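You operate a simulated robot arm through the tools that you are given. There is no shell and no other tool. Be economical: measure what you need, move in short steps, check, and stop when the job is done.

You run a simulated robot arm. Do the job below in one go: nothing can be reset, and whatever is moved stays where it is left.

## Task
Turn the track speed knob to FAST. Put the teal jacket on the top of the long bench away on the top of the brown bench. Stack the carton marked "clips" from the top of the long bench on top of the carton that says "bolts". Take the white cup from the top of the cream stand and leave it on the cream sheet. Put the grey board on the top of the red bench away on the top of the grey bench. Fetch the blue tag marked "cold" from the top of the black bench and set it on the top of the long bench. Take the blue block from the top of the black bench and leave it on top of the purple block there. Put the white bottle labelled "wash" from the middle shelf of the orange shelf unit on the board on the low roller bed and the white bottle that says "rinse" on the cream card there. Any order will do. Set down upright: teal jacket, white cup, blue block, white bottle.

It is judged by the outcome, as a careful person would: the job done as asked, and still so three seconds after it is handed in. It fails if anything else is knocked over, pushed out of place, dropped, spilled or broken. Flat cloth is picked up by pressing the open fingertips on it (5 to 10 N) and closing them slowly along it; thin cloth reads only 2 to 8 mm in the jaws.

## Robot
A 6-joint arm with a two-finger gripper on a trunk, on a base that drives. Base frame: it is fixed to the floor where the robot stands at the start and does not move with it; the origin is under the middle of the robot, x ahead of it, y to its left, z up; the surface under the hand at the start is at about z = 0.78. Lengths are in m, angles in rad, forces in N, time in s.
Its first joint turns from -2.897 to 2.897 rad. Places, roughly: blue block (3x3x5 cm) [1.1, 3.1, 0.8]; blue tag [1, 2, 0.75]; board on the low roller bed (99x18 cm) [-1.46, 5.58, 0.58]; brown carton, teal carton [1, -1.5, 0.75]; cream card [1, 6, 0.75]; cream sheet (12x9x1 cm) [0.7, -1.9, 0.8]; grey board [-2.5, 0.5, 0.75]; purple block [1.25, 3.25, 0.75]; teal jacket [0.75, -1.5, 0.75]; top of the brown bench [-9.4, -6.8, 0.8]; top of the grey bench [-9.9, -4.2, 0.8]; top of the long bench [0.9, -0.3, 0.8]; track speed knob [0.6, -0.2, 0.8]; white bottle [1, 6, 0.75]; white cup (7x6x8 cm) [-1.3, 1.3, 0.9]. Payload 2.54 kg.
The TCP is the grasp point between the finger pads, 0.03 m short of the fingertips. In the tool frame z runs along the fingers and y along their closing line. Largest opening 0.116 m; the body of the gripper starts 0.095 m behind the TCP.
Orientation is told as [roll, pitch, yaw] about the base's x, y, z axes, in that order, counted from this pose: with the fingers straight down and closing along the base's y, the tool's x points along the base's -x, its y along +y and its z along -z.

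## Interface
- The arm moves only by the tool arm_command. Its argument "rows" is a list of rows, each a list of 3 entries, a list of its own where there are three numbers: the shift along the base's x, y, z in m, then the turn, a rotation vector about the base's x, y, z in rad, then the gripper command, from -1 (fully open) to 1 (shut), values between in proportion. In form: [[[dx, dy, dz], [wx, wy, wz], gripper], ...]. A call has 1 to 8 rows; each row shifts and turns the commanded pose from where the row before left it. Each row takes 0.2 s and may step no farther than 0.05 m and 0.15 rad from the row before; otherwise, or with a gripper value out of range, the whole call is refused. A pose out of reach is approached as far as the arm can. The call stops where the force on the tool passes 40 N (or 10 N more than at its start, if that is more) or the arm is blocked; 0.2 s more then pass. The fingers move at their own pace (about 0.072 m/s each) and stop on an object; they squeeze with about 44 N. The grip force told is the motor's: it shows also when the fingers shut on nothing. Time passes only in rows, and 0.2 s behind the last, so rows that do not move let the fingers close. It gives the time, the measured TCP pose, the force on the tool (base axes), the opening and the grip force at its end, in the units of the frame above (readings bear some noise), with the torque about the TCP (base axes, N m) and any sound that the robot's microphone picked up.
- Cameras (640 x 400 px; columns grow to the right, rows downward): "scene" is now at [-0.0371, 0.1158, 1.4158]; the picture's right is [-0.36, -0.93, 0.00], its down [-0.47, 0.18, -0.86] and it looks along [0.81, -0.31, -0.50] (base axes); focal length 255 px, centre (320, 200). "wrist" rides on the gripper at [0.069, -0.015, -0.122] in the tool frame; the picture's right is [0.21, 0.98, 0.00], its down [-0.83, 0.18, -0.53] and it looks along [-0.52, 0.11, 0.85] (tool axes); focal length 251 px, centre (320, 200). There is no depth. A picture from a camera that has moved, and an enlarged one, comes with that camera's place and axes in the base frame and with its lens.
- snapshot(camera): a new picture of that camera. The clock stands still meanwhile.
- roll_base(legs): drives the robot by 1 to 6 legs, each [ahead, left, turn to the left] in m, m and rad, along the robot's own axes; the way and the turn of a leg run together, so that a leg with both is an arc; at most 1.5 m and 3.142 rad a leg. The arm and the cameras ride along, it lands a little off, and it stops where it bumps. It gives what a move gives.
- turn_head(pan, tilt): turns the head with the scene camera to pan (to the left, within 2.094 rad either way) and tilt (down, from -0.506 to 1.204), counted from straight ahead of the robot. It gives what a move gives.
- zoom(camera, box): a new picture of the part [left, top, right, bottom] of that camera's present view, enlarged. The clock stands still meanwhile.
- finish_job(): hands the job in; it is judged then, once.

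Go step by step. Nothing tells you exact positions but the pictures and the camera data: compare them with the known pose of the tool, close in by small moves and look again before you grip or let go. The budget is 493 turns and 246 pictures, counting those below and the enlarged ones. Unless the task says otherwise, let go and move clear before handing in, and close with one line.

The tools are called after "Call:" as name(argument=value, ...) on one line, values as JSON. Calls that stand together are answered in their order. arm_command: Moves the arm, as the interface text tells. Its arguments: {"type":"object","properties":{"rows":{"type":"array","items":{"type":"array"}}},"required":["rows"]} The other tools are called the same way: roll_base (legs) drives the base; turn_head (pan, tilt) turns the head that bears the scene camera; snapshot (camera) takes a picture; zoom (camera, box) takes an enlarged picture of a part of a camera's view; finish_job () hands the job in.

At the start:

```text
time: 0.0
position: [0.6446, -0.2003, 1.1348]
ee_rot: [0.0, 0.0, 0.0]
ft_force: [0.2, -0.1, -0.1]
torque: [-0.02, 0.0, -0.02]
width: 0.1158
grasp_force: 0.1
robot x, y, heading: [-0.0003, 0.0004, -0.001]
head pan, tilt: [-0.367, 0.527]
```

scene: 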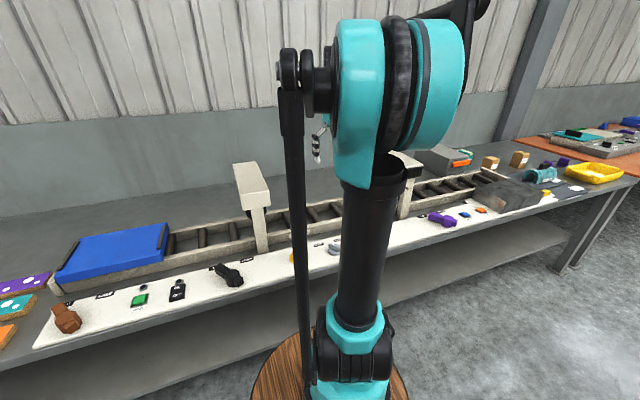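
wrist: 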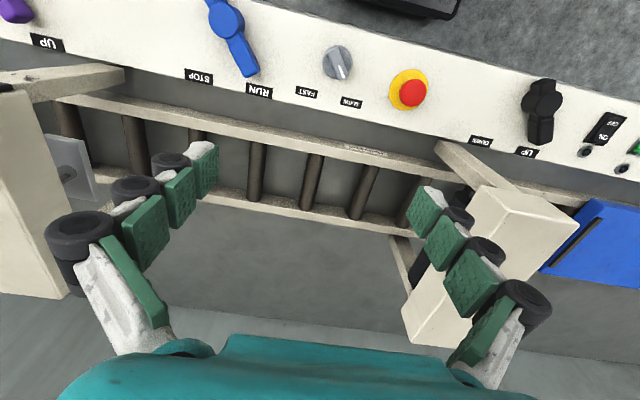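

I see the control panel with a grey knob between the FAST and SLOW labels. I'll take a closer look at it.

Call:
zoom(camera="wrist", box=[240, 20, 440, 145])

Call:
zoom(camera="scene", box=[420, 100, 640, 240])

```text
3.20 times, centred on (340, 82) of wrist
camera zoom: at [0.5774, -0.2158, 1.2586], right [-0.21, 0.98, 0.0], down [0.83, 0.18, 0.53], along [0.52, 0.11, -0.85], focal length 805 px, centre (256, 576)
```

zoom: 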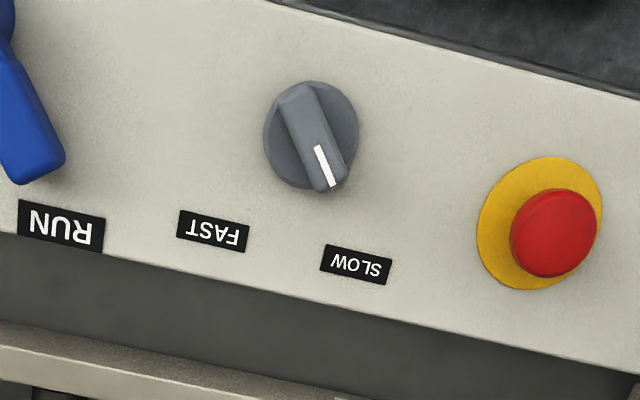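

```text
2.86 times, centred on (530, 170) of scene
camera zoom: at [-0.0371, 0.1158, 1.4158], right [-0.36, -0.93, 0.0], down [-0.47, 0.18, -0.86], along [0.81, -0.31, -0.5], focal length 729 px, centre (-280, 286)
```

zoom: 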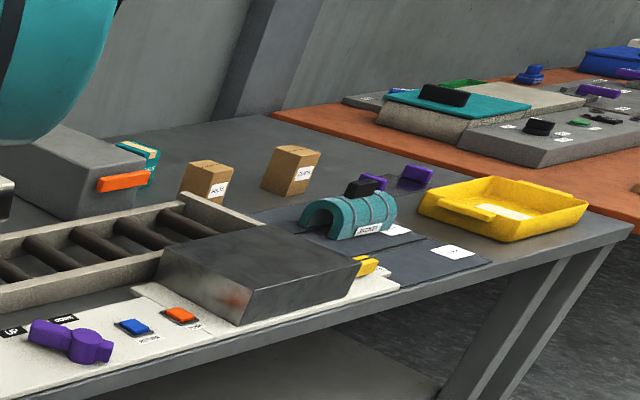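

The knob sits near (0.600, -0.183), its ridge pointing about +36° at SLOW. FAST is at about -37°. I'll come down above it, aligned with the ridge.

Call:
arm_command(rows=[[[-0.009, 0.0035, -0.045], [0, 0, 0.126], -0.3], [[-0.009, 0.0035, -0.045], [0, 0, 0.126], -0.3], [[-0.009, 0.0035, -0.045], [0, 0, 0.126], -0.3], [[-0.009, 0.0035, -0.045], [0, 0, 0.126], -0.3], [[-0.009, 0.0035, -0.045], [0, 0, 0.126], -0.3], [[0, 0, 0], [0, 0, 0], -0.3]])

Call:
snapshot(camera="wrist")

```text
time: 1.4
position: [0.5998, -0.1843, 0.9119]
ee_rot: [0.002, 0.0, 0.632]
ft_force: [-0.3, -1.7, -0.3]
torque: [0.01, 0.01, 0.0]
width: 0.0752
grasp_force: 0.1
robot x, y, heading: [0.0016, -0.0, -0.003]
head pan, tilt: [-0.367, 0.527]
```

```text
241 pictures are left
camera wrist: at [0.554, -0.2378, 1.0346], right [-0.75, 0.66, 0.0], down [0.56, 0.63, 0.53], along [0.35, 0.4, -0.85], focal length 251 px, centre (320, 200)
```

wrist: 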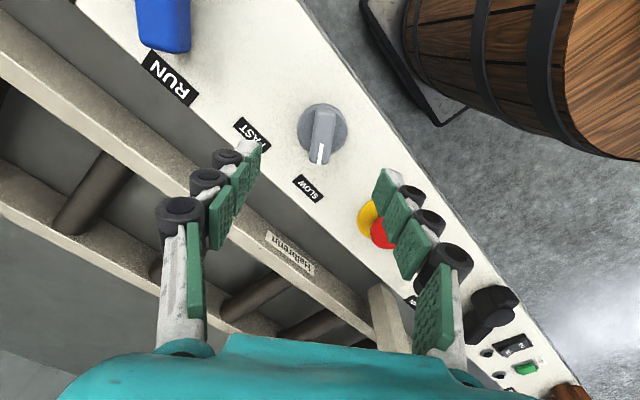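

The knob is centred under the tool and the ridge is aligned. I'll descend part of the way and look again.

Call:
arm_command(rows=[[[0, 0, -0.04], [0, 0, 0.015], 0.1], [[0, 0, -0.035], [0, 0, 0.015], 0.1], [[0, 0, 0], [0, 0, 0], 0.1]])

Call:
snapshot(camera="wrist")

```text
time: 2.2
position: [0.6014, -0.1828, 0.8361]
ee_rot: [0.001, -0.001, 0.66]
ft_force: [-0.4, 0.2, 0.0]
torque: [-0.03, -0.02, -0.02]
width: 0.052
grasp_force: 0.1
robot x, y, heading: [-0.0005, 0.0027, 0.002]
head pan, tilt: [-0.367, 0.527]
```

```text
240 pictures are left
camera wrist: at [0.5562, -0.2376, 0.9587], right [-0.77, 0.64, 0.0], down [0.54, 0.65, 0.53], along [0.34, 0.41, -0.85], focal length 251 px, centre (320, 200)
```

wrist: 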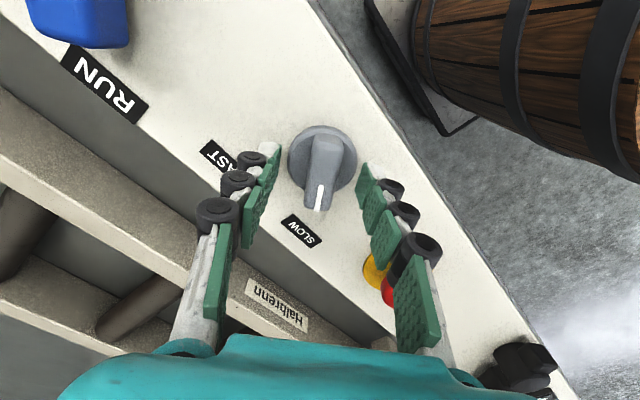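

I'll lower the last couple of centimetres and close on the ridge.

Call:
arm_command(rows=[[[-0.001, -0.001, -0.01], [0, 0, 0], 0.1], [[0, 0, -0.008], [0, 0, 0], 0.1], [[0, 0, 0], [0, 0, 0], 1], [[0, 0, 0], [0, 0, 0], 1], [[0, 0, 0], [0, 0, 0], 1]])

Call:
snapshot(camera="wrist")

```text
time: 2.9
position: [0.5995, -0.1824, 0.8214]
ee_rot: [-0.001, -0.001, 0.659]
ft_force: [-2.2, 3.8, 58.5]
torque: [0.56, 0.45, -0.07]
width: 0.0476
grasp_force: 27.4
robot x, y, heading: [-0.0024, 0.0008, -0.001]
head pan, tilt: [-0.367, 0.527]
stopped in row 3: the force on the tool passed its limit at 47 N (the readings are from after the stop); the commanded pose is now the measured one
```

```text
239 pictures are left
camera wrist: at [0.5538, -0.2376, 0.9438], right [-0.77, 0.64, 0.0], down [0.54, 0.65, 0.53], along [0.34, 0.41, -0.85], focal length 251 px, centre (320, 200)
```

wrist: 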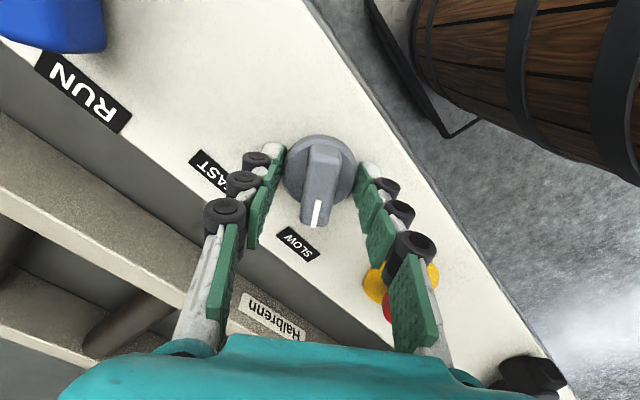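

The fingertips are on the panel and pinching the knob's skirt. I'll open, raise a little and close on the ridge.

Call:
arm_command(rows=[[[0, 0, 0.003], [0, 0, 0], 0.0], [[0, 0, 0.009], [0, 0, 0], 0.0], [[0, 0, 0], [0, 0, 0], 0.5], [[0, 0, 0], [0, 0, 0], 1], [[0, 0, 0], [0, 0, 0], 1], [[0, 0, 0], [0, 0, 0], 1]])

Call:
snapshot(camera="wrist")

```text
time: 4.3
position: [0.599, -0.1835, 0.8309]
ee_rot: [0.0, 0.001, 0.659]
ft_force: [-14.0, 15.7, -3.2]
torque: [0.57, 0.42, 0.03]
width: 0.0429
grasp_force: 45.0
robot x, y, heading: [-0.0004, -0.0014, 0.002]
head pan, tilt: [-0.367, 0.527]
```

```text
238 pictures are left
camera wrist: at [0.5536, -0.2382, 0.9536], right [-0.77, 0.64, 0.0], down [0.54, 0.65, 0.53], along [0.34, 0.41, -0.85], focal length 251 px, centre (320, 200)
```

wrist: 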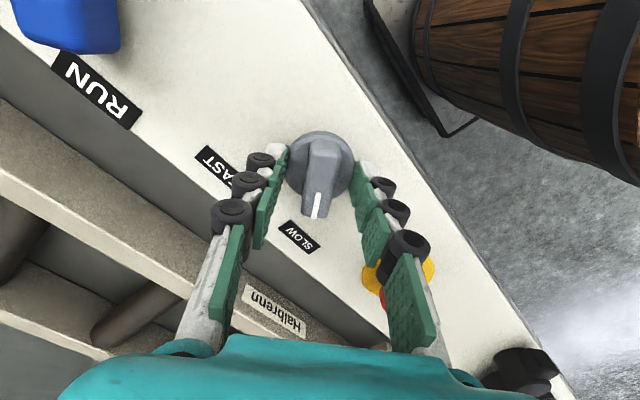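

Still on the skirt, so I'll raise a bit more.

Call:
arm_command(rows=[[[0, 0, 0.001], [0, 0, 0], 0.1], [[0, 0, 0.008], [0, 0, 0], 0.1], [[0, 0, 0], [0, 0, 0], 0.5], [[0, 0, 0], [0, 0, 0], 0.8], [[0, 0, 0], [0, 0, 0], 1], [[0, 0, 0], [0, 0, 0], 1]])

Call:
snapshot(camera="wrist")

```text
time: 5.7
position: [0.5993, -0.1823, 0.8396]
ee_rot: [0.003, 0.001, 0.661]
ft_force: [-15.9, 22.8, -11.7]
torque: [0.88, 0.2, 0.08]
width: 0.0174
grasp_force: 43.1
robot x, y, heading: [0.0007, 0.0025, 0.001]
head pan, tilt: [-0.367, 0.527]
```

```text
237 pictures are left
camera wrist: at [0.5542, -0.2379, 0.9622], right [-0.77, 0.64, 0.0], down [0.54, 0.65, 0.53], along [0.34, 0.41, -0.85], focal length 251 px, centre (320, 200)
```

wrist: 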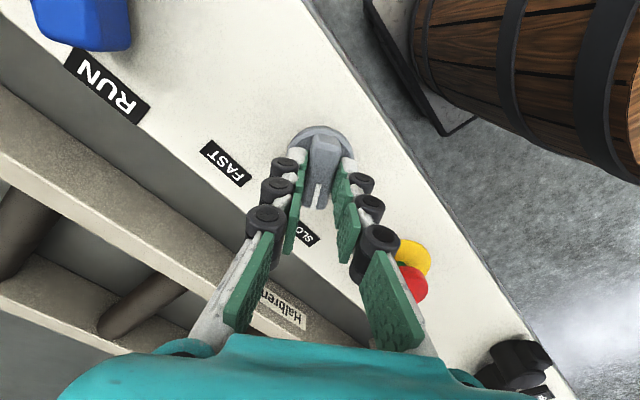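

Ridge gripped (17 mm). I'll relax the side load slightly and turn clockwise toward FAST.

Call:
arm_command(rows=[[[-0.001, 0.0015, 0], [0, 0, -0.1], 1], [[0, 0, 0], [0, 0, -0.14], 1], [[0, 0, 0], [0, 0, -0.14], 1], [[0, 0, 0], [0, 0, -0.14], 1], [[0, 0, 0], [0, 0, -0.14], 1], [[0, 0, 0], [0, 0, -0.14], 1]])

Call:
snapshot(camera="wrist")

```text
time: 7.1
position: [0.5987, -0.1824, 0.8414]
ee_rot: [-0.001, -0.001, -0.143]
ft_force: [-8.8, 7.7, -25.0]
torque: [0.14, -0.09, -0.01]
width: 0.0175
grasp_force: 42.8
robot x, y, heading: [-0.0026, 0.0011, 0.004]
head pan, tilt: [-0.367, 0.527]
```

```text
236 pictures are left
camera wrist: at [0.5289, -0.1878, 0.9632], right [-0.07, 1.0, 0.0], down [0.84, 0.06, 0.53], along [0.53, 0.04, -0.85], focal length 251 px, centre (320, 200)
```

wrist: 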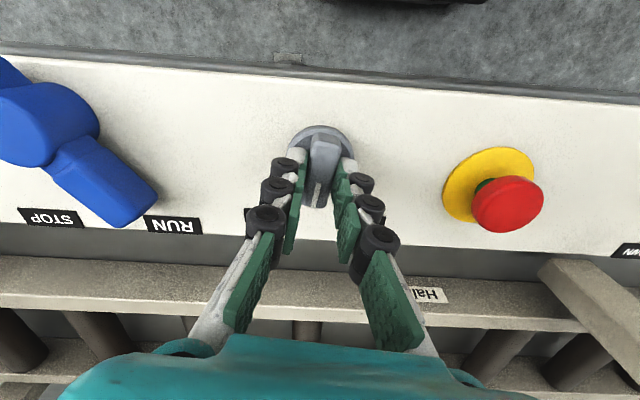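

The knob is following. I'll continue to about -0.66.

Call:
arm_command(rows=[[[0, 0, -0.001], [0, 0, -0.13], 1], [[0, 0, 0], [0, 0, -0.13], 1], [[0, 0, 0], [0, 0, -0.13], 1], [[0, 0, 0], [0, 0, -0.13], 1], [[0, 0, 0], [0, 0, 0], 1]])

Call:
arm_command(rows=[[[0, 0, 0], [0, 0, 0], 0.2], [[0, 0, 0], [0, 0, 0], 0.2], [[0, 0, 0.03], [0, 0, 0], 0.2], [[0, 0, 0.05], [0, 0, 0], 0.2], [[-0.02, 0, 0.05], [0, 0, 0.1], 0.2]])

Call:
snapshot(camera="wrist")

```text
time: 8.3
position: [0.5998, -0.1813, 0.8403]
ee_rot: [0.0, -0.002, -0.661]
ft_force: [0.8, 2.0, 32.0]
torque: [0.03, -0.07, -0.06]
width: 0.0178
grasp_force: 43.2
robot x, y, heading: [-0.0001, 0.0022, 0.001]
head pan, tilt: [-0.367, 0.527]
```

```text
refused: row 5 steps farther than a row can; nothing moved
```

```text
235 pictures are left
camera wrist: at [0.5355, -0.1518, 0.9628], right [0.43, 0.9, 0.0], down [0.76, -0.36, 0.54], along [0.48, -0.23, -0.84], focal length 251 px, centre (320, 200)
```

wrist: 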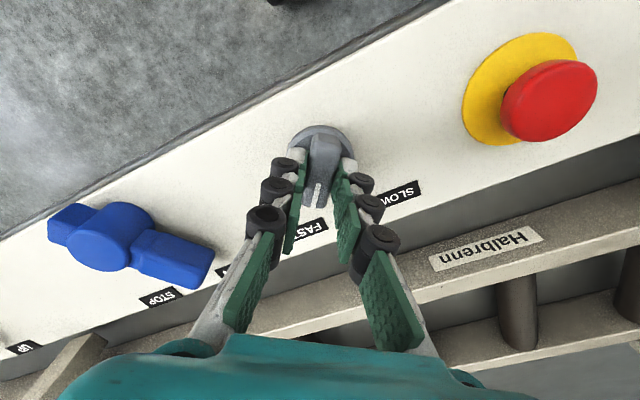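

Call:
arm_command(rows=[[[0, 0, 0], [0, 0, 0], 0.2], [[0, 0, 0], [0, 0, 0], 0.2], [[0, 0, 0.03], [0, 0, 0], 0.2], [[0, 0, 0.045], [0, 0, 0.1], -0.2], [[-0.01, 0, 0.045], [0, 0, 0.15], -0.5], [[-0.01, 0, 0.045], [0, 0, 0.15], -0.5]])

Call:
snapshot(camera="wrist")

```text
time: 9.7
position: [0.5807, -0.1805, 1.0078]
ee_rot: [0.0, 0.0, -0.257]
ft_force: [0.0, -0.4, -0.1]
torque: [0.01, 0.06, 0.01]
width: 0.0868
grasp_force: 0.0
robot x, y, heading: [0.0014, -0.0006, -0.0]
head pan, tilt: [-0.367, 0.527]
```

```text
234 pictures are left
camera wrist: at [0.5105, -0.1778, 1.1309], right [0.04, 1.0, 0.0], down [0.84, -0.03, 0.53], along [0.53, -0.02, -0.85], focal length 251 px, centre (320, 200)
```

wrist: 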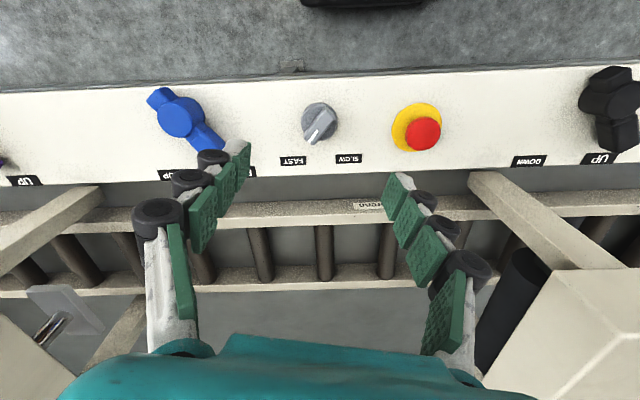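

Call:
zoom(camera="wrist", box=[250, 80, 410, 180])

```text
4.00 times, centred on (330, 130) of wrist
camera zoom: at [0.5105, -0.1778, 1.1309], right [0.04, 1.0, 0.0], down [0.84, -0.03, 0.53], along [0.53, -0.02, -0.85], focal length 1006 px, centre (280, 480)
```

zoom: 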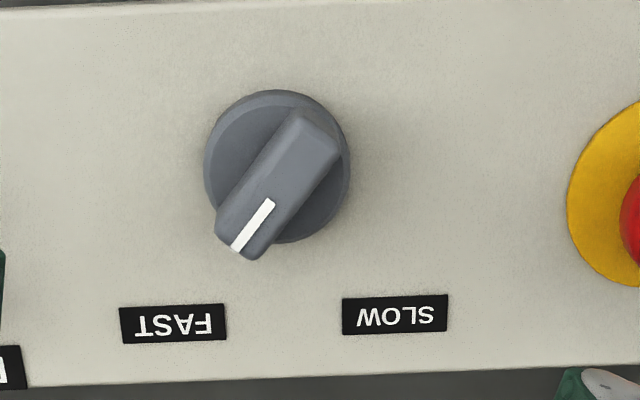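

The knob points at FAST. Next I'll retract the arm and drive right toward the cartons and jacket end of the long bench.

Call:
arm_command(rows=[[[-0.03, 0, 0.035], [0, 0, 0.1], -1], [[-0.03, 0, 0.035], [0, 0, 0.1], -1], [[-0.03, 0, 0.035], [0, 0, 0.06], -1], [[-0.03, 0, 0.035], [0, 0, 0], -1], [[-0.03, 0.0, 0.035], [0, 0, 0], -1]])

Call:
roll_base(legs=[[0, -1.3, 0]])

Call:
turn_head(pan=0.3, tilt=0.7)

Call:
snapshot(camera="scene")

Call:
snapshot(camera="wrist")

```text
time: 10.9
position: [0.4282, -0.1828, 1.1802]
ee_rot: [-0.001, 0.002, 0.001]
ft_force: [0.0, 0.5, -0.4]
torque: [0.03, 0.01, -0.02]
width: 0.116
grasp_force: 0.1
robot x, y, heading: [-0.004, -0.003, 0.001]
head pan, tilt: [-0.367, 0.527]
```

```text
time: 17.4
position: [0.4138, -1.4924, 1.1807]
ee_rot: [0.0, 0.0, -0.017]
ft_force: [0.5, -0.7, -0.2]
torque: [0.02, -0.01, -0.02]
width: 0.1159
grasp_force: 0.1
robot x, y, heading: [-0.0135, -1.3033, -0.019]
head pan, tilt: [-0.367, 0.527]
```

```text
time: 18.5
position: [0.4135, -1.4933, 1.18]
ee_rot: [0.002, 0.0, -0.019]
ft_force: [0.8, -0.5, -1.2]
torque: [0.03, -0.04, 0.0]
width: 0.1158
grasp_force: 0.0
robot x, y, heading: [-0.0081, -1.3008, -0.017]
head pan, tilt: [0.3, 0.7]
```

```text
232 pictures are left
camera scene: at [-0.0488, -1.1276, 1.4007], right [0.28, -0.96, 0.0], down [-0.62, -0.18, -0.77], along [0.73, 0.21, -0.64], focal length 255 px, centre (320, 200)
```

scene: 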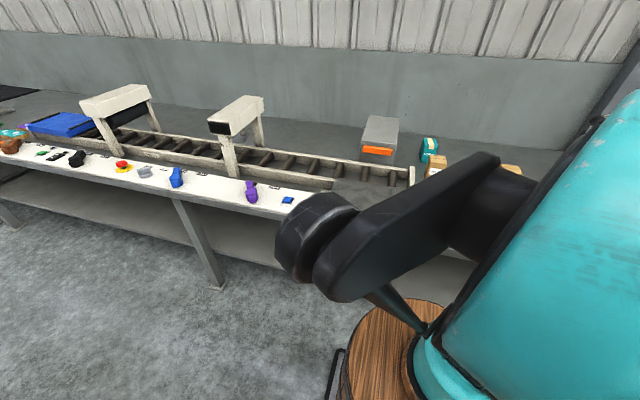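

```text
231 pictures are left
camera wrist: at [0.3445, -1.5066, 1.3027], right [-0.2, 0.98, 0.0], down [0.83, 0.17, 0.53], along [0.52, 0.1, -0.85], focal length 251 px, centre (320, 200)
```

wrist: 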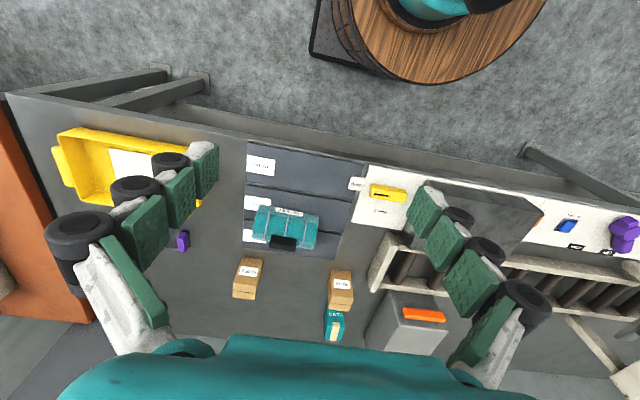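

From the wrist I see the teal jacket on a slotted mat, two brown cartons, a teal carton and a yellow tray. I'll zoom in.

Call:
zoom(camera="wrist", box=[170, 130, 410, 280])

Call:
zoom(camera="wrist", box=[200, 240, 392, 360])

```text
2.67 times, centred on (290, 205) of wrist
camera zoom: at [0.3445, -1.5066, 1.3027], right [-0.2, 0.98, 0.0], down [0.83, 0.17, 0.53], along [0.52, 0.1, -0.85], focal length 670 px, centre (400, 187)
```

zoom: 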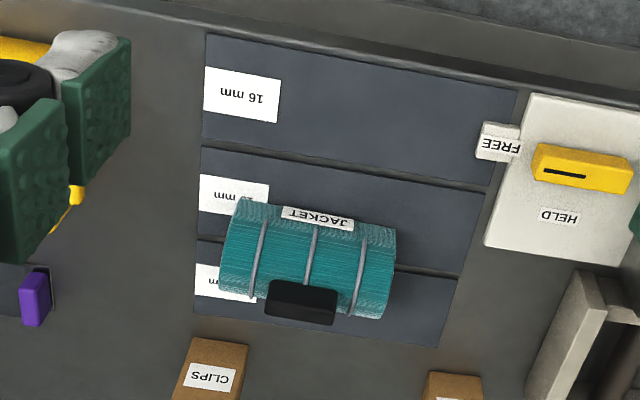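

```text
3.33 times, centred on (296, 300) of wrist
camera zoom: at [0.3445, -1.5066, 1.3027], right [-0.2, 0.98, 0.0], down [0.83, 0.17, 0.53], along [0.52, 0.1, -0.85], focal length 838 px, centre (400, -133)
```

zoom: 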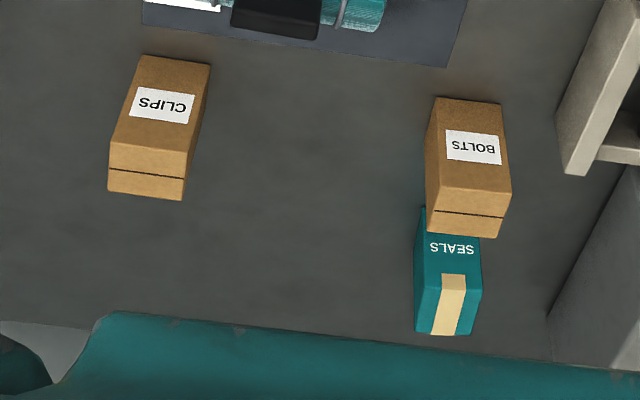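

CLIPS sits about (0.92, -1.595), 6 cm wide and 9 cm tall. BOLTS is near (0.92, -1.336) and the jacket near (0.76, -1.51). I'll drive closer for better reach.

Call:
roll_base(legs=[[0.12, -0.15, 0.018]])

Call:
snapshot(camera="wrist")

```text
time: 20.0
position: [0.5384, -1.6318, 1.1798]
ee_rot: [0.001, 0.0, 0.005]
ft_force: [-0.6, -0.8, 0.5]
torque: [-0.02, 0.0, 0.01]
width: 0.116
grasp_force: 0.1
robot x, y, heading: [0.1076, -1.4495, 0.005]
head pan, tilt: [0.3, 0.7]
```

```text
228 pictures are left
camera wrist: at [0.4692, -1.6471, 1.3027], right [-0.22, 0.98, 0.0], down [0.82, 0.19, 0.53], along [0.52, 0.12, -0.85], focal length 251 px, centre (320, 200)
```

wrist: 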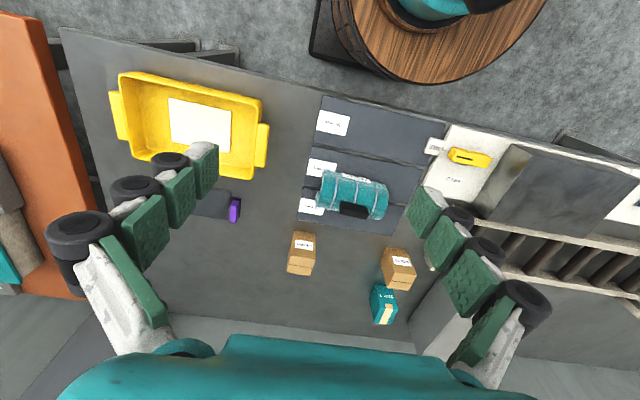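

I'll move above the CLIPS carton.

Call:
arm_command(rows=[[[0.047, 0.0045, -0.012], [0, 0, 0], -1], [[0.047, 0.0045, -0.012], [0, 0, 0], -1], [[0.047, 0.0045, -0.012], [0, 0, 0], -1], [[0.047, 0.0045, -0.012], [0, 0, 0], -1], [[0.047, 0.0045, -0.012], [0, 0, 0], -1], [[0.047, 0.0045, -0.012], [0, 0, 0], -1], [[0.047, 0.0045, -0.012], [0, 0, 0], -1], [[0.047, 0.0045, -0.012], [0, 0, 0], -1]])

Call:
snapshot(camera="wrist")

```text
time: 21.8
position: [0.9144, -1.5935, 1.0867]
ee_rot: [0.0, 0.001, 0.005]
ft_force: [-1.0, -0.6, 0.6]
torque: [0.01, -0.07, 0.02]
width: 0.1161
grasp_force: 0.1
robot x, y, heading: [0.1086, -1.4502, 0.007]
head pan, tilt: [0.3, 0.7]
```

```text
227 pictures are left
camera wrist: at [0.8456, -1.6103, 1.2093], right [-0.22, 0.98, 0.0], down [0.82, 0.19, 0.53], along [0.52, 0.12, -0.85], focal length 251 px, centre (320, 200)
```

wrist: 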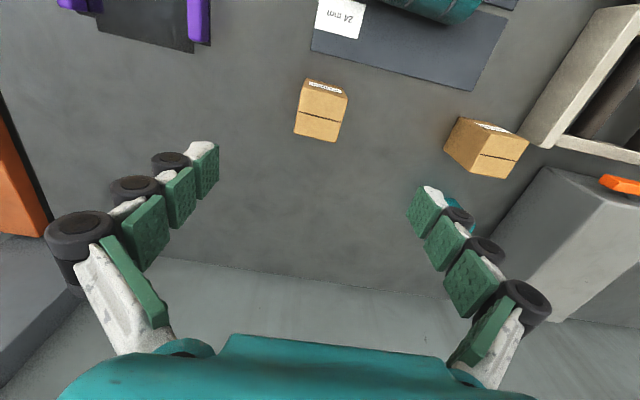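

Call:
zoom(camera="wrist", box=[272, 60, 560, 240])

```text
2.22 times, centred on (416, 150) of wrist
camera zoom: at [0.8456, -1.6103, 1.2093], right [-0.22, 0.98, 0.0], down [0.82, 0.19, 0.53], along [0.52, 0.12, -0.85], focal length 559 px, centre (107, 311)
```

zoom: 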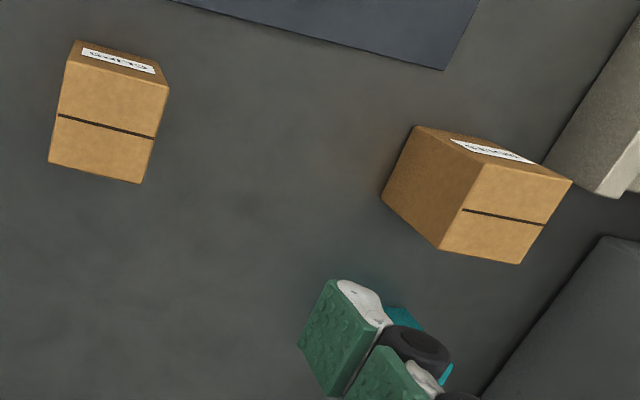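

CLIPS top is centred at (0.926, -1.592). I'll descend over it and grip.

Call:
arm_command(rows=[[[0.006, 0.001, -0.045], [0, 0, 0.02], -1], [[0.006, 0, -0.045], [0, 0, 0.02], -1], [[0, 0, -0.045], [0, 0, 0], -1], [[0, 0, -0.045], [0, 0, 0], -1], [[0, 0, -0.04], [0, 0, 0], -1], [[0, 0, -0.02], [0, 0, 0], -1], [[0, 0, 0], [0, 0, 0], -1]])

Call:
snapshot(camera="wrist")

```text
time: 23.4
position: [0.9232, -1.5938, 0.8417]
ee_rot: [-0.001, -0.001, 0.044]
ft_force: [0.7, -1.1, -0.3]
torque: [-0.02, 0.01, -0.01]
width: 0.116
grasp_force: 0.0
robot x, y, heading: [0.1045, -1.4494, 0.004]
head pan, tilt: [0.3, 0.7]
```

```text
225 pictures are left
camera wrist: at [0.8559, -1.6119, 0.9655], right [-0.26, 0.97, 0.0], down [0.82, 0.22, 0.53], along [0.52, 0.14, -0.85], focal length 251 px, centre (320, 200)
```

wrist: 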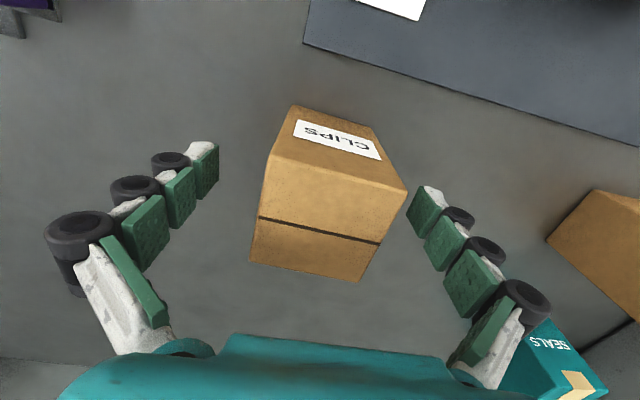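

The box is well between the fingers. I'll close and lift.

Call:
arm_command(rows=[[[0, 0, 0], [0, 0, 0], 0.3], [[0, 0, 0], [0, 0, 0], 0.5], [[0, 0, 0], [0, 0, 0], 0.7], [[0, 0, 0], [0, 0, 0], 0.7], [[0, 0, 0.03], [0, 0, 0], 0.7], [[0, 0, 0.05], [0, 0, 0], 0.7], [[0, 0, 0.05], [0, 0, 0], 0.7]])

Call:
snapshot(camera="wrist")

```text
time: 25.0
position: [0.9281, -1.5948, 0.973]
ee_rot: [0.001, -0.001, 0.048]
ft_force: [0.4, 0.6, -1.7]
torque: [0.04, 0.05, 0.02]
width: 0.0596
grasp_force: 43.4
robot x, y, heading: [0.1094, -1.4492, 0.004]
head pan, tilt: [0.3, 0.7]
```

```text
224 pictures are left
camera wrist: at [0.8592, -1.6133, 1.0955], right [-0.26, 0.97, 0.0], down [0.82, 0.22, 0.53], along [0.52, 0.14, -0.85], focal length 251 px, centre (320, 200)
```

wrist: 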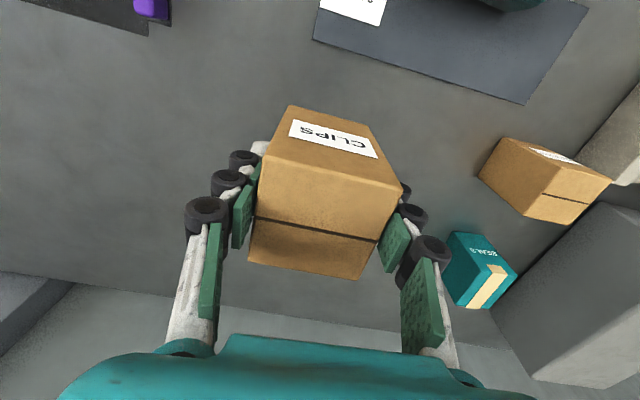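

CLIPS is held. I'll carry it over BOLTS.

Call:
arm_command(rows=[[[0, 0.04, 0.01], [0, 0, -0.01], 0.7], [[0, 0.045, 0.005], [0, 0, -0.01], 0.7], [[-0.001, 0.045, 0], [0, 0, -0.01], 0.7], [[0, 0.045, 0], [0, 0, 0], 0.7], [[-0.001, 0.045, 0], [0, 0, 0], 0.7], [[0, 0.039, 0], [0, 0, 0], 0.7], [[0, 0, 0], [0, 0, 0], 0.7]])

Call:
snapshot(camera="wrist")

Call:
turn_head(pan=-0.1, tilt=0.5)

Call:
snapshot(camera="scene")

```text
time: 26.6
position: [0.9259, -1.3313, 0.9903]
ee_rot: [0.0, 0.001, 0.016]
ft_force: [0.9, -0.3, -2.3]
torque: [0.0, 0.01, 0.01]
width: 0.0595
grasp_force: 44.5
robot x, y, heading: [0.109, -1.449, 0.005]
head pan, tilt: [0.3, 0.7]
```

```text
223 pictures are left
camera wrist: at [0.8572, -1.3482, 1.1128], right [-0.23, 0.97, 0.0], down [0.82, 0.19, 0.53], along [0.52, 0.12, -0.85], focal length 251 px, centre (320, 200)
```

wrist: 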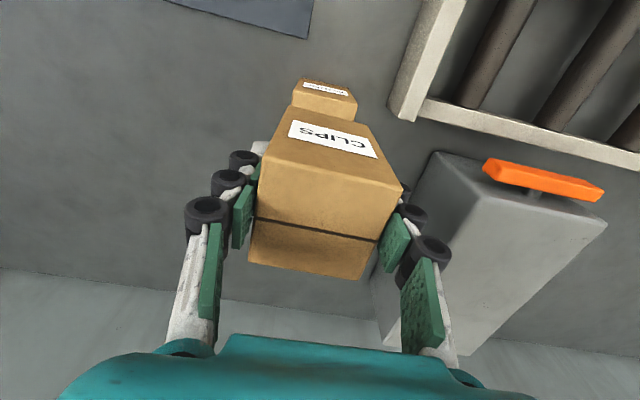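

```text
time: 27.5
position: [0.926, -1.3322, 0.9901]
ee_rot: [-0.001, 0.0, 0.016]
ft_force: [0.2, -0.3, -1.5]
torque: [0.04, -0.01, -0.01]
width: 0.0595
grasp_force: 44.2
robot x, y, heading: [0.1083, -1.4507, 0.007]
head pan, tilt: [-0.099, 0.499]
```

```text
222 pictures are left
camera scene: at [0.077, -1.3111, 1.4183], right [-0.09, -1.0, 0.0], down [-0.48, 0.04, -0.88], along [0.87, -0.08, -0.48], focal length 255 px, centre (320, 200)
```

scene: 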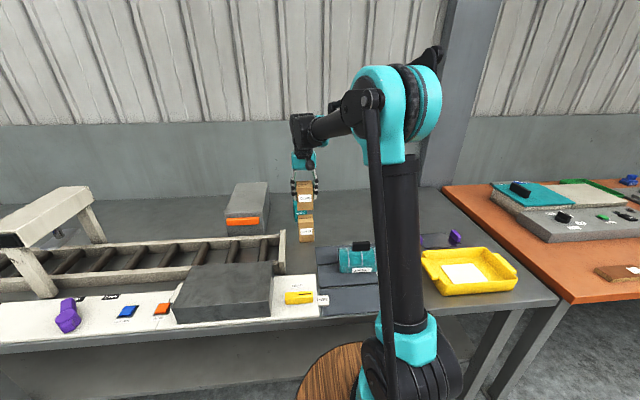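

CLIPS is aligned over BOLTS to within a couple of millimetres. I'll lower it to contact.

Call:
arm_command(rows=[[[-0.002, 0.002, -0.025], [0, 0, 0], 0.7], [[0, 0, -0.018], [0, 0, 0], 0.7], [[0, 0, -0.006], [0, 0, 0], 0.7], [[0, 0, 0], [0, 0, 0], 0.7]])

Call:
zoom(camera="scene", box=[270, 170, 350, 250])

```text
time: 28.5
position: [0.9225, -1.3312, 0.9401]
ee_rot: [0.001, 0.001, 0.016]
ft_force: [0.9, 0.1, -2.3]
torque: [0.03, -0.02, -0.04]
width: 0.0591
grasp_force: 43.5
robot x, y, heading: [0.1086, -1.4499, 0.006]
head pan, tilt: [-0.099, 0.499]
```

```text
5.00 times, centred on (310, 210) of scene
camera zoom: at [0.077, -1.3112, 1.4184], right [-0.09, -1.0, 0.0], down [-0.48, 0.05, -0.88], along [0.87, -0.08, -0.48], focal length 1276 px, centre (370, 150)
```

zoom: 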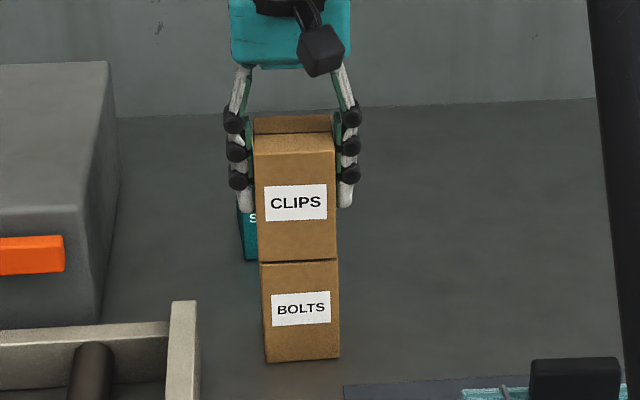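

Call:
arm_command(rows=[[[0, 0, -0.002], [0, 0, 0], 0.7], [[0, 0, -0.002], [0, 0, 0], 0.7], [[0, 0, 0], [0, 0, 0], 0.7]])

```text
time: 29.3
position: [0.9213, -1.3324, 0.9381]
ee_rot: [0.0, -0.001, 0.015]
ft_force: [3.6, 3.5, 32.5]
torque: [0.17, -0.13, -0.51]
width: 0.0594
grasp_force: 44.0
robot x, y, heading: [0.1105, -1.4478, 0.007]
head pan, tilt: [-0.099, 0.499]
```

Contact. I'll open and rise clear.

Call:
arm_command(rows=[[[0, 0, 0.001], [0, 0, 0], 0.4], [[0, 0, 0], [0, 0, 0], 0.1], [[0, 0, 0], [0, 0, 0], -0.1], [[0, 0, 0.04], [0, 0, 0], -0.1], [[0, 0, 0.05], [0, 0, 0], -0.1], [[0, 0, 0.05], [0, 0, 0], -0.1], [[-0.03, 0, 0.03], [0, 0, 0], -0.1]])

Call:
zoom(camera="scene", box=[250, 170, 410, 290])

```text
time: 30.9
position: [0.8935, -1.333, 1.1073]
ee_rot: [0.001, 0.001, 0.015]
ft_force: [1.0, -0.5, -1.1]
torque: [0.0, 0.03, -0.01]
width: 0.0639
grasp_force: 0.0
robot x, y, heading: [0.1131, -1.4473, 0.004]
head pan, tilt: [-0.099, 0.499]
```

```text
3.33 times, centred on (330, 230) of scene
camera zoom: at [0.0773, -1.3112, 1.4184], right [-0.09, -1.0, 0.0], down [-0.48, 0.05, -0.88], along [0.87, -0.08, -0.48], focal length 851 px, centre (287, 100)
```

zoom: 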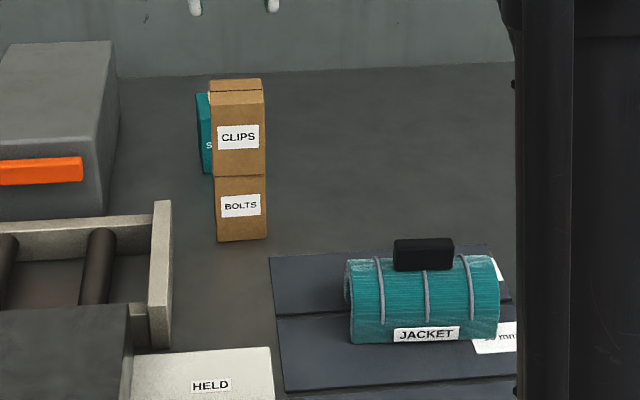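

Stacked properly. The jacket has a black grip on its crown, so I'll move above it.

Call:
arm_command(rows=[[[-0.025, -0.035, 0], [0, 0, 0], -0.5], [[-0.025, -0.035, 0], [0, 0, 0], -0.5], [[-0.025, -0.035, 0], [0, 0, 0], -0.5], [[-0.025, -0.035, 0], [0, 0, 0], -0.5], [[-0.025, -0.035, 0], [0, 0, 0], -0.5], [[0, 0, 0], [0, 0, 0], -0.5]])

Call:
snapshot(camera="wrist")

```text
time: 32.3
position: [0.7665, -1.513, 1.1067]
ee_rot: [0.001, 0.0, 0.014]
ft_force: [-0.4, -0.2, -0.2]
torque: [-0.01, 0.03, -0.01]
width: 0.0871
grasp_force: 0.1
robot x, y, heading: [0.1095, -1.4509, 0.008]
head pan, tilt: [-0.099, 0.499]
```

```text
219 pictures are left
camera wrist: at [0.6966, -1.5276, 1.2301], right [-0.23, 0.97, 0.0], down [0.82, 0.19, 0.53], along [0.52, 0.12, -0.85], focal length 251 px, centre (320, 200)
```

wrist: 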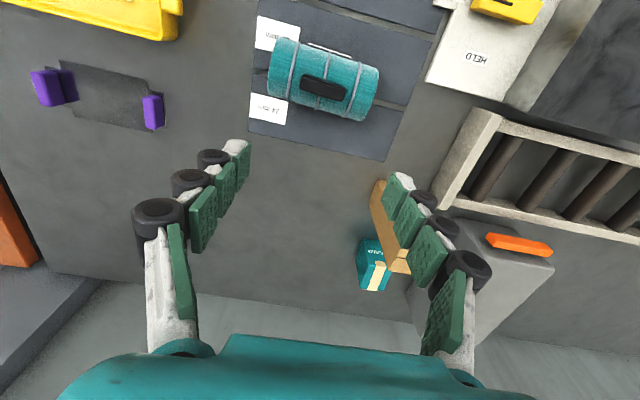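

The handle is at about (0.748, -1.512), running along y and tilted about -5°. I'll rotate the gripper to close across it.

Call:
arm_command(rows=[[[-0.003, 0, 0], [0, 0, 0.146], -0.5], [[-0.003, 0, 0], [0, 0, 0.146], -0.5], [[-0.003, 0, 0], [0, 0, 0.146], -0.5], [[-0.003, 0, 0], [0, 0, 0.146], -0.5], [[-0.003, 0, 0], [0, 0, 0.146], -0.5], [[-0.003, 0, 0], [0, 0, 0.146], -0.5], [[0, 0.001, 0], [0, 0, 0.146], -0.5], [[0, 0, 0], [0, 0, 0.146], -0.5]])

Call:
arm_command(rows=[[[0, 0, -0.04], [0, 0, 0.146], -0.5], [[0, 0, -0.04], [0, 0, 0.146], -0.5], [[0, 0, -0.04], [0, 0, 0], -0.5], [[0, 0, -0.03], [0, 0, 0], -0.5], [[0, 0, 0], [0, 0, 0], -0.5]])

Call:
snapshot(camera="wrist")

Call:
zoom(camera="scene", box=[280, 170, 440, 290])

```text
time: 34.1
position: [0.7497, -1.5081, 1.1079]
ee_rot: [-0.001, 0.001, 1.186]
ft_force: [1.3, 0.5, 0.7]
torque: [-0.01, 0.01, 0.0]
width: 0.0869
grasp_force: 0.0
robot x, y, heading: [0.109, -1.4516, 0.001]
head pan, tilt: [-0.099, 0.499]
```

```text
time: 35.3
position: [0.7493, -1.5079, 0.9557]
ee_rot: [0.0, 0.0, 1.476]
ft_force: [0.3, -0.6, -0.5]
torque: [0.0, -0.03, 0.04]
width: 0.0871
grasp_force: 0.2
robot x, y, heading: [0.1118, -1.4481, 0.004]
head pan, tilt: [-0.099, 0.499]
```

```text
218 pictures are left
camera wrist: at [0.7582, -1.579, 1.0775], right [-0.99, -0.12, 0.0], down [-0.1, 0.84, 0.53], along [-0.06, 0.53, -0.85], focal length 251 px, centre (320, 200)
```

wrist: 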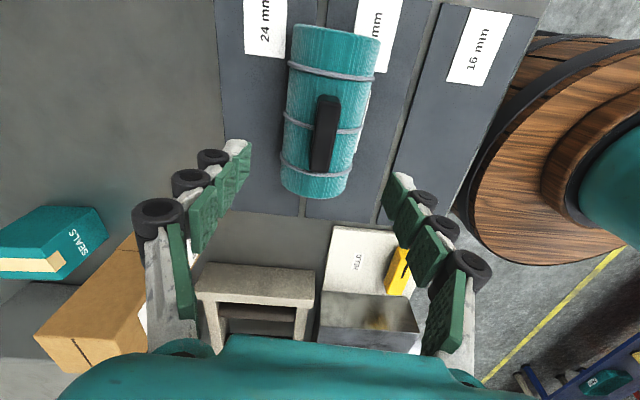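

```text
3.33 times, centred on (360, 230) of scene
camera zoom: at [0.0769, -1.3113, 1.4184], right [-0.09, -1.0, 0.0], down [-0.48, 0.05, -0.88], along [0.87, -0.08, -0.48], focal length 851 px, centre (187, 100)
```

zoom: 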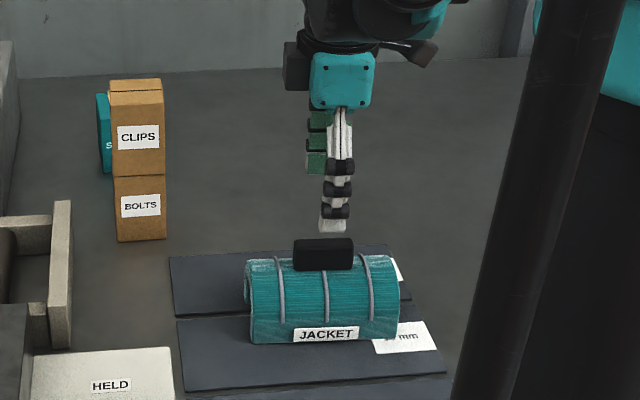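

Aligned well. I'll descend a little more to straddle the handle.

Call:
arm_command(rows=[[[-0.002, -0.002, -0.04], [0, 0, 0.03], -0.2], [[0, 0, -0.025], [0, 0, 0], -0.2], [[0, 0, 0], [0, 0, 0], -0.2]])

Call:
snapshot(camera="wrist")

Call:
zoom(camera="scene", box=[310, 190, 406, 262])

```text
time: 36.1
position: [0.7467, -1.5127, 0.889]
ee_rot: [0.001, 0.001, 1.507]
ft_force: [-0.4, 0.2, 0.3]
torque: [0.02, -0.02, -0.02]
width: 0.0695
grasp_force: 0.0
robot x, y, heading: [0.1071, -1.4521, 0.006]
head pan, tilt: [-0.099, 0.499]
```

```text
216 pictures are left
camera wrist: at [0.757, -1.5826, 1.0109], right [-0.99, -0.15, 0.0], down [-0.13, 0.84, 0.53], along [-0.08, 0.53, -0.85], focal length 251 px, centre (320, 200)
```

wrist: 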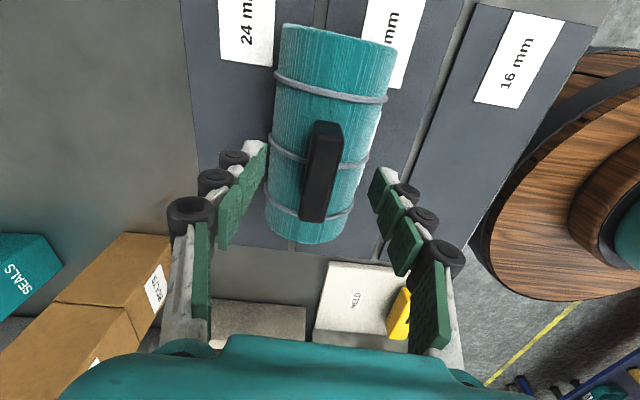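

```text
5.56 times, centred on (358, 226) of scene
camera zoom: at [0.0769, -1.3113, 1.4184], right [-0.09, -1.0, 0.0], down [-0.48, 0.05, -0.88], along [0.87, -0.08, -0.48], focal length 1418 px, centre (109, 56)
```

zoom: 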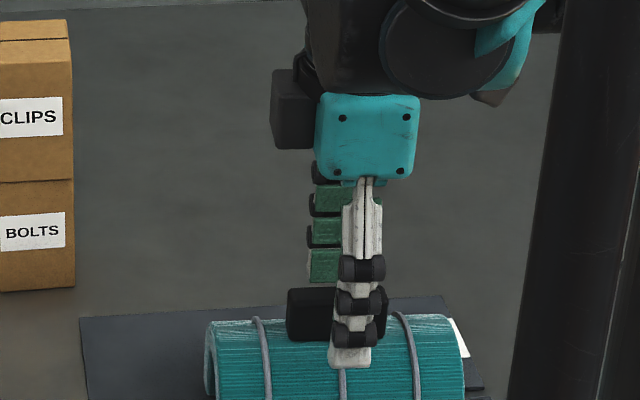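

The handle spans z 0.849–0.889. I'll lower 6 mm and close.

Call:
arm_command(rows=[[[0, 0.001, -0.006], [0, 0, 0], 0.2], [[0, 0, 0], [0, 0, 0], 0.6], [[0, 0, 0], [0, 0, 0], 1], [[0, 0, 0], [0, 0, 0], 1], [[0, 0, 0], [0, 0, 0], 1]])

Call:
snapshot(camera="wrist")

```text
time: 37.3
position: [0.7473, -1.5111, 0.8843]
ee_rot: [-0.001, 0.0, 1.507]
ft_force: [0.2, -0.3, 0.9]
torque: [0.01, -0.01, 0.02]
width: 0.0171
grasp_force: 43.1
robot x, y, heading: [0.1095, -1.4494, 0.004]
head pan, tilt: [-0.099, 0.499]
```

```text
214 pictures are left
camera wrist: at [0.7576, -1.5801, 1.0068], right [-0.99, -0.15, 0.0], down [-0.13, 0.84, 0.53], along [-0.08, 0.53, -0.85], focal length 251 px, centre (320, 200)
```

wrist: 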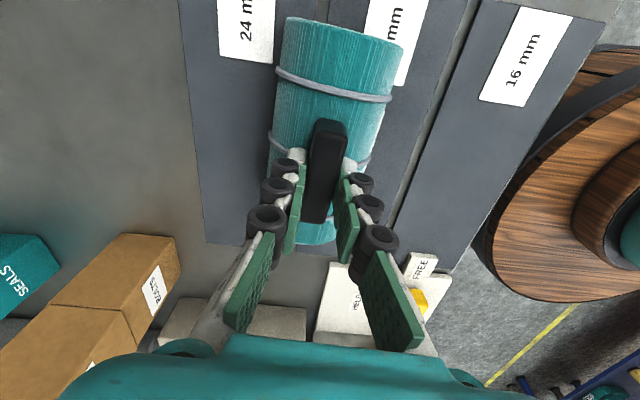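

Gripped. I'll lift gently and look.

Call:
arm_command(rows=[[[0, 0, 0.005], [0, 0, 0], 1], [[0, 0, 0.02], [0, 0, 0], 1], [[0, 0, 0.04], [0, 0, 0], 1], [[0, 0, 0], [0, 0, 0], 1]])

Call:
snapshot(camera="scene")

```text
time: 38.3
position: [0.7496, -1.5102, 0.9514]
ee_rot: [-0.001, 0.002, 1.506]
ft_force: [0.3, -0.5, -1.4]
torque: [-0.02, 0.05, 0.02]
width: 0.017
grasp_force: 42.6
robot x, y, heading: [0.1073, -1.4488, 0.001]
head pan, tilt: [-0.099, 0.499]
```

```text
213 pictures are left
camera scene: at [0.0769, -1.3113, 1.4184], right [-0.09, -1.0, 0.0], down [-0.48, 0.05, -0.88], along [0.87, -0.08, -0.48], focal length 255 px, centre (320, 200)
```

scene: 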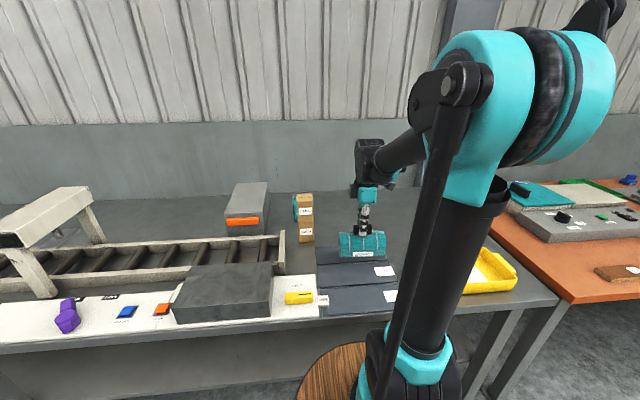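

The jacket came up cleanly. I'll raise and retract it, back away from the bench and look around.

Call:
arm_command(rows=[[[-0.02, 0.005, 0.04], [0, 0, 0], 1], [[-0.03, 0.005, 0.035], [0, 0, 0], 1], [[-0.035, 0.005, 0.035], [0, 0, 0], 1], [[-0.035, 0.005, 0.035], [0, 0, 0], 1], [[-0.035, 0.005, 0.035], [0, 0, 0], 1], [[-0.035, 0.005, 0.02], [0, 0, 0], 1]])

Call:
roll_base(legs=[[-0.8, 0, 0]])

Call:
turn_head(pan=2.09, tilt=0.2)

Call:
snapshot(camera="scene")

Call:
turn_head(pan=-2.09, tilt=0.2)

Call:
snapshot(camera="scene")

```text
time: 39.7
position: [0.5558, -1.4793, 1.1498]
ee_rot: [0.001, 0.0, 1.505]
ft_force: [-0.1, 0.2, -1.8]
torque: [0.01, 0.0, 0.01]
width: 0.0168
grasp_force: 42.7
robot x, y, heading: [0.105, -1.4503, 0.008]
head pan, tilt: [-0.099, 0.499]
```

```text
time: 44.0
position: [-0.2436, -1.4841, 1.1512]
ee_rot: [0.001, 0.002, 1.503]
ft_force: [0.6, -0.2, -1.2]
torque: [0.0, -0.01, 0.02]
width: 0.0169
grasp_force: 42.9
robot x, y, heading: [-0.6932, -1.4543, -0.001]
head pan, tilt: [-0.099, 0.499]
```

```text
time: 46.0
position: [-0.2439, -1.484, 1.1517]
ee_rot: [-0.001, 0.001, 1.502]
ft_force: [-0.1, -0.3, -1.6]
torque: [0.01, -0.01, 0.0]
width: 0.0167
grasp_force: 42.6
robot x, y, heading: [-0.6929, -1.455, 0.002]
head pan, tilt: [2.089, 0.201]
```

```text
212 pictures are left
camera scene: at [-0.8589, -1.2242, 1.4461], right [0.87, 0.5, 0.0], down [0.1, -0.17, -0.98], along [-0.49, 0.85, -0.2], focal length 255 px, centre (320, 200)
```

scene: 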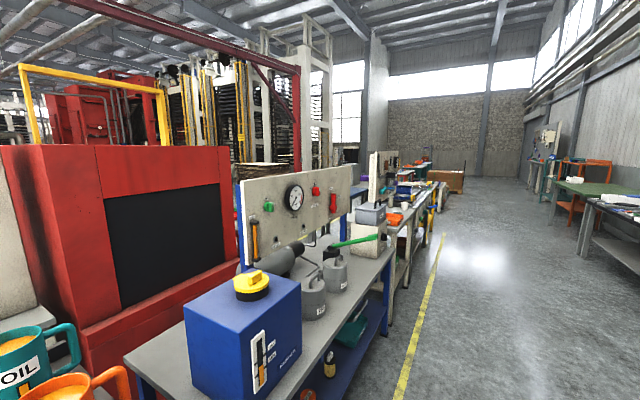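

```text
time: 49.4
position: [-0.2437, -1.4833, 1.1519]
ee_rot: [0.001, -0.001, 1.503]
ft_force: [-0.3, 0.6, -1.5]
torque: [0.01, 0.01, -0.03]
width: 0.0168
grasp_force: 42.4
robot x, y, heading: [-0.6922, -1.4528, 0.007]
head pan, tilt: [-2.089, 0.201]
```

```text
211 pictures are left
camera scene: at [-0.8586, -1.3861, 1.4461], right [-0.87, 0.49, 0.0], down [0.1, 0.17, -0.98], along [-0.48, -0.85, -0.2], focal length 255 px, centre (320, 200)
```

scene: 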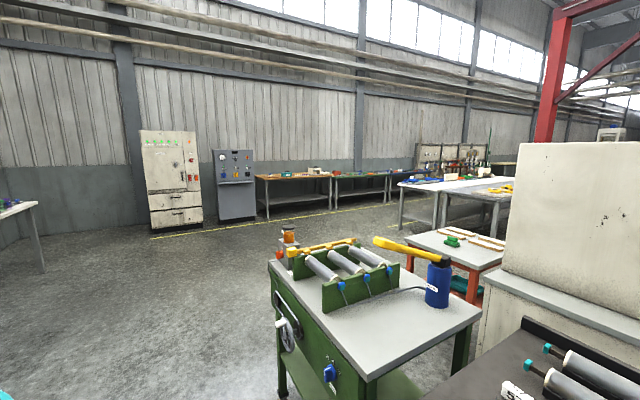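

The aisle along y is clear. I'll drive toward -y to about y = -5.5, then turn to face -x and look.

Call:
roll_base(legs=[[0.05, -1.35, 0], [0, -1.35, 0], [0, -1.35, 0], [0, 0, -1.571]])

Call:
turn_head(pan=0.15, tilt=0.3)

Call:
snapshot(camera="scene")

```text
time: 72.8
position: [-0.9309, -5.9661, 1.1516]
ee_rot: [0.0, -0.001, -0.179]
ft_force: [0.4, -0.3, -0.8]
torque: [0.04, 0.01, -0.01]
width: 0.017
grasp_force: 43.3
robot x, y, heading: [-0.8484, -5.5237, -1.677]
head pan, tilt: [-2.089, 0.201]
```

```text
time: 74.9
position: [-0.9308, -5.9674, 1.1514]
ee_rot: [0.0, -0.001, -0.179]
ft_force: [0.5, 0.0, -0.3]
torque: [-0.02, -0.01, -0.02]
width: 0.017
grasp_force: 42.8
robot x, y, heading: [-0.8496, -5.5266, -1.681]
head pan, tilt: [0.15, 0.3]
```

```text
210 pictures are left
camera scene: at [-0.6857, -5.5181, 1.4368], right [-1.0, -0.04, 0.0], down [-0.01, 0.3, -0.96], along [0.04, -0.95, -0.3], focal length 255 px, centre (320, 200)
```

scene: 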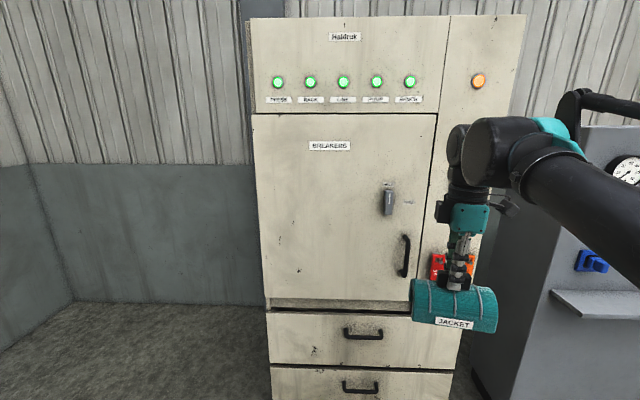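

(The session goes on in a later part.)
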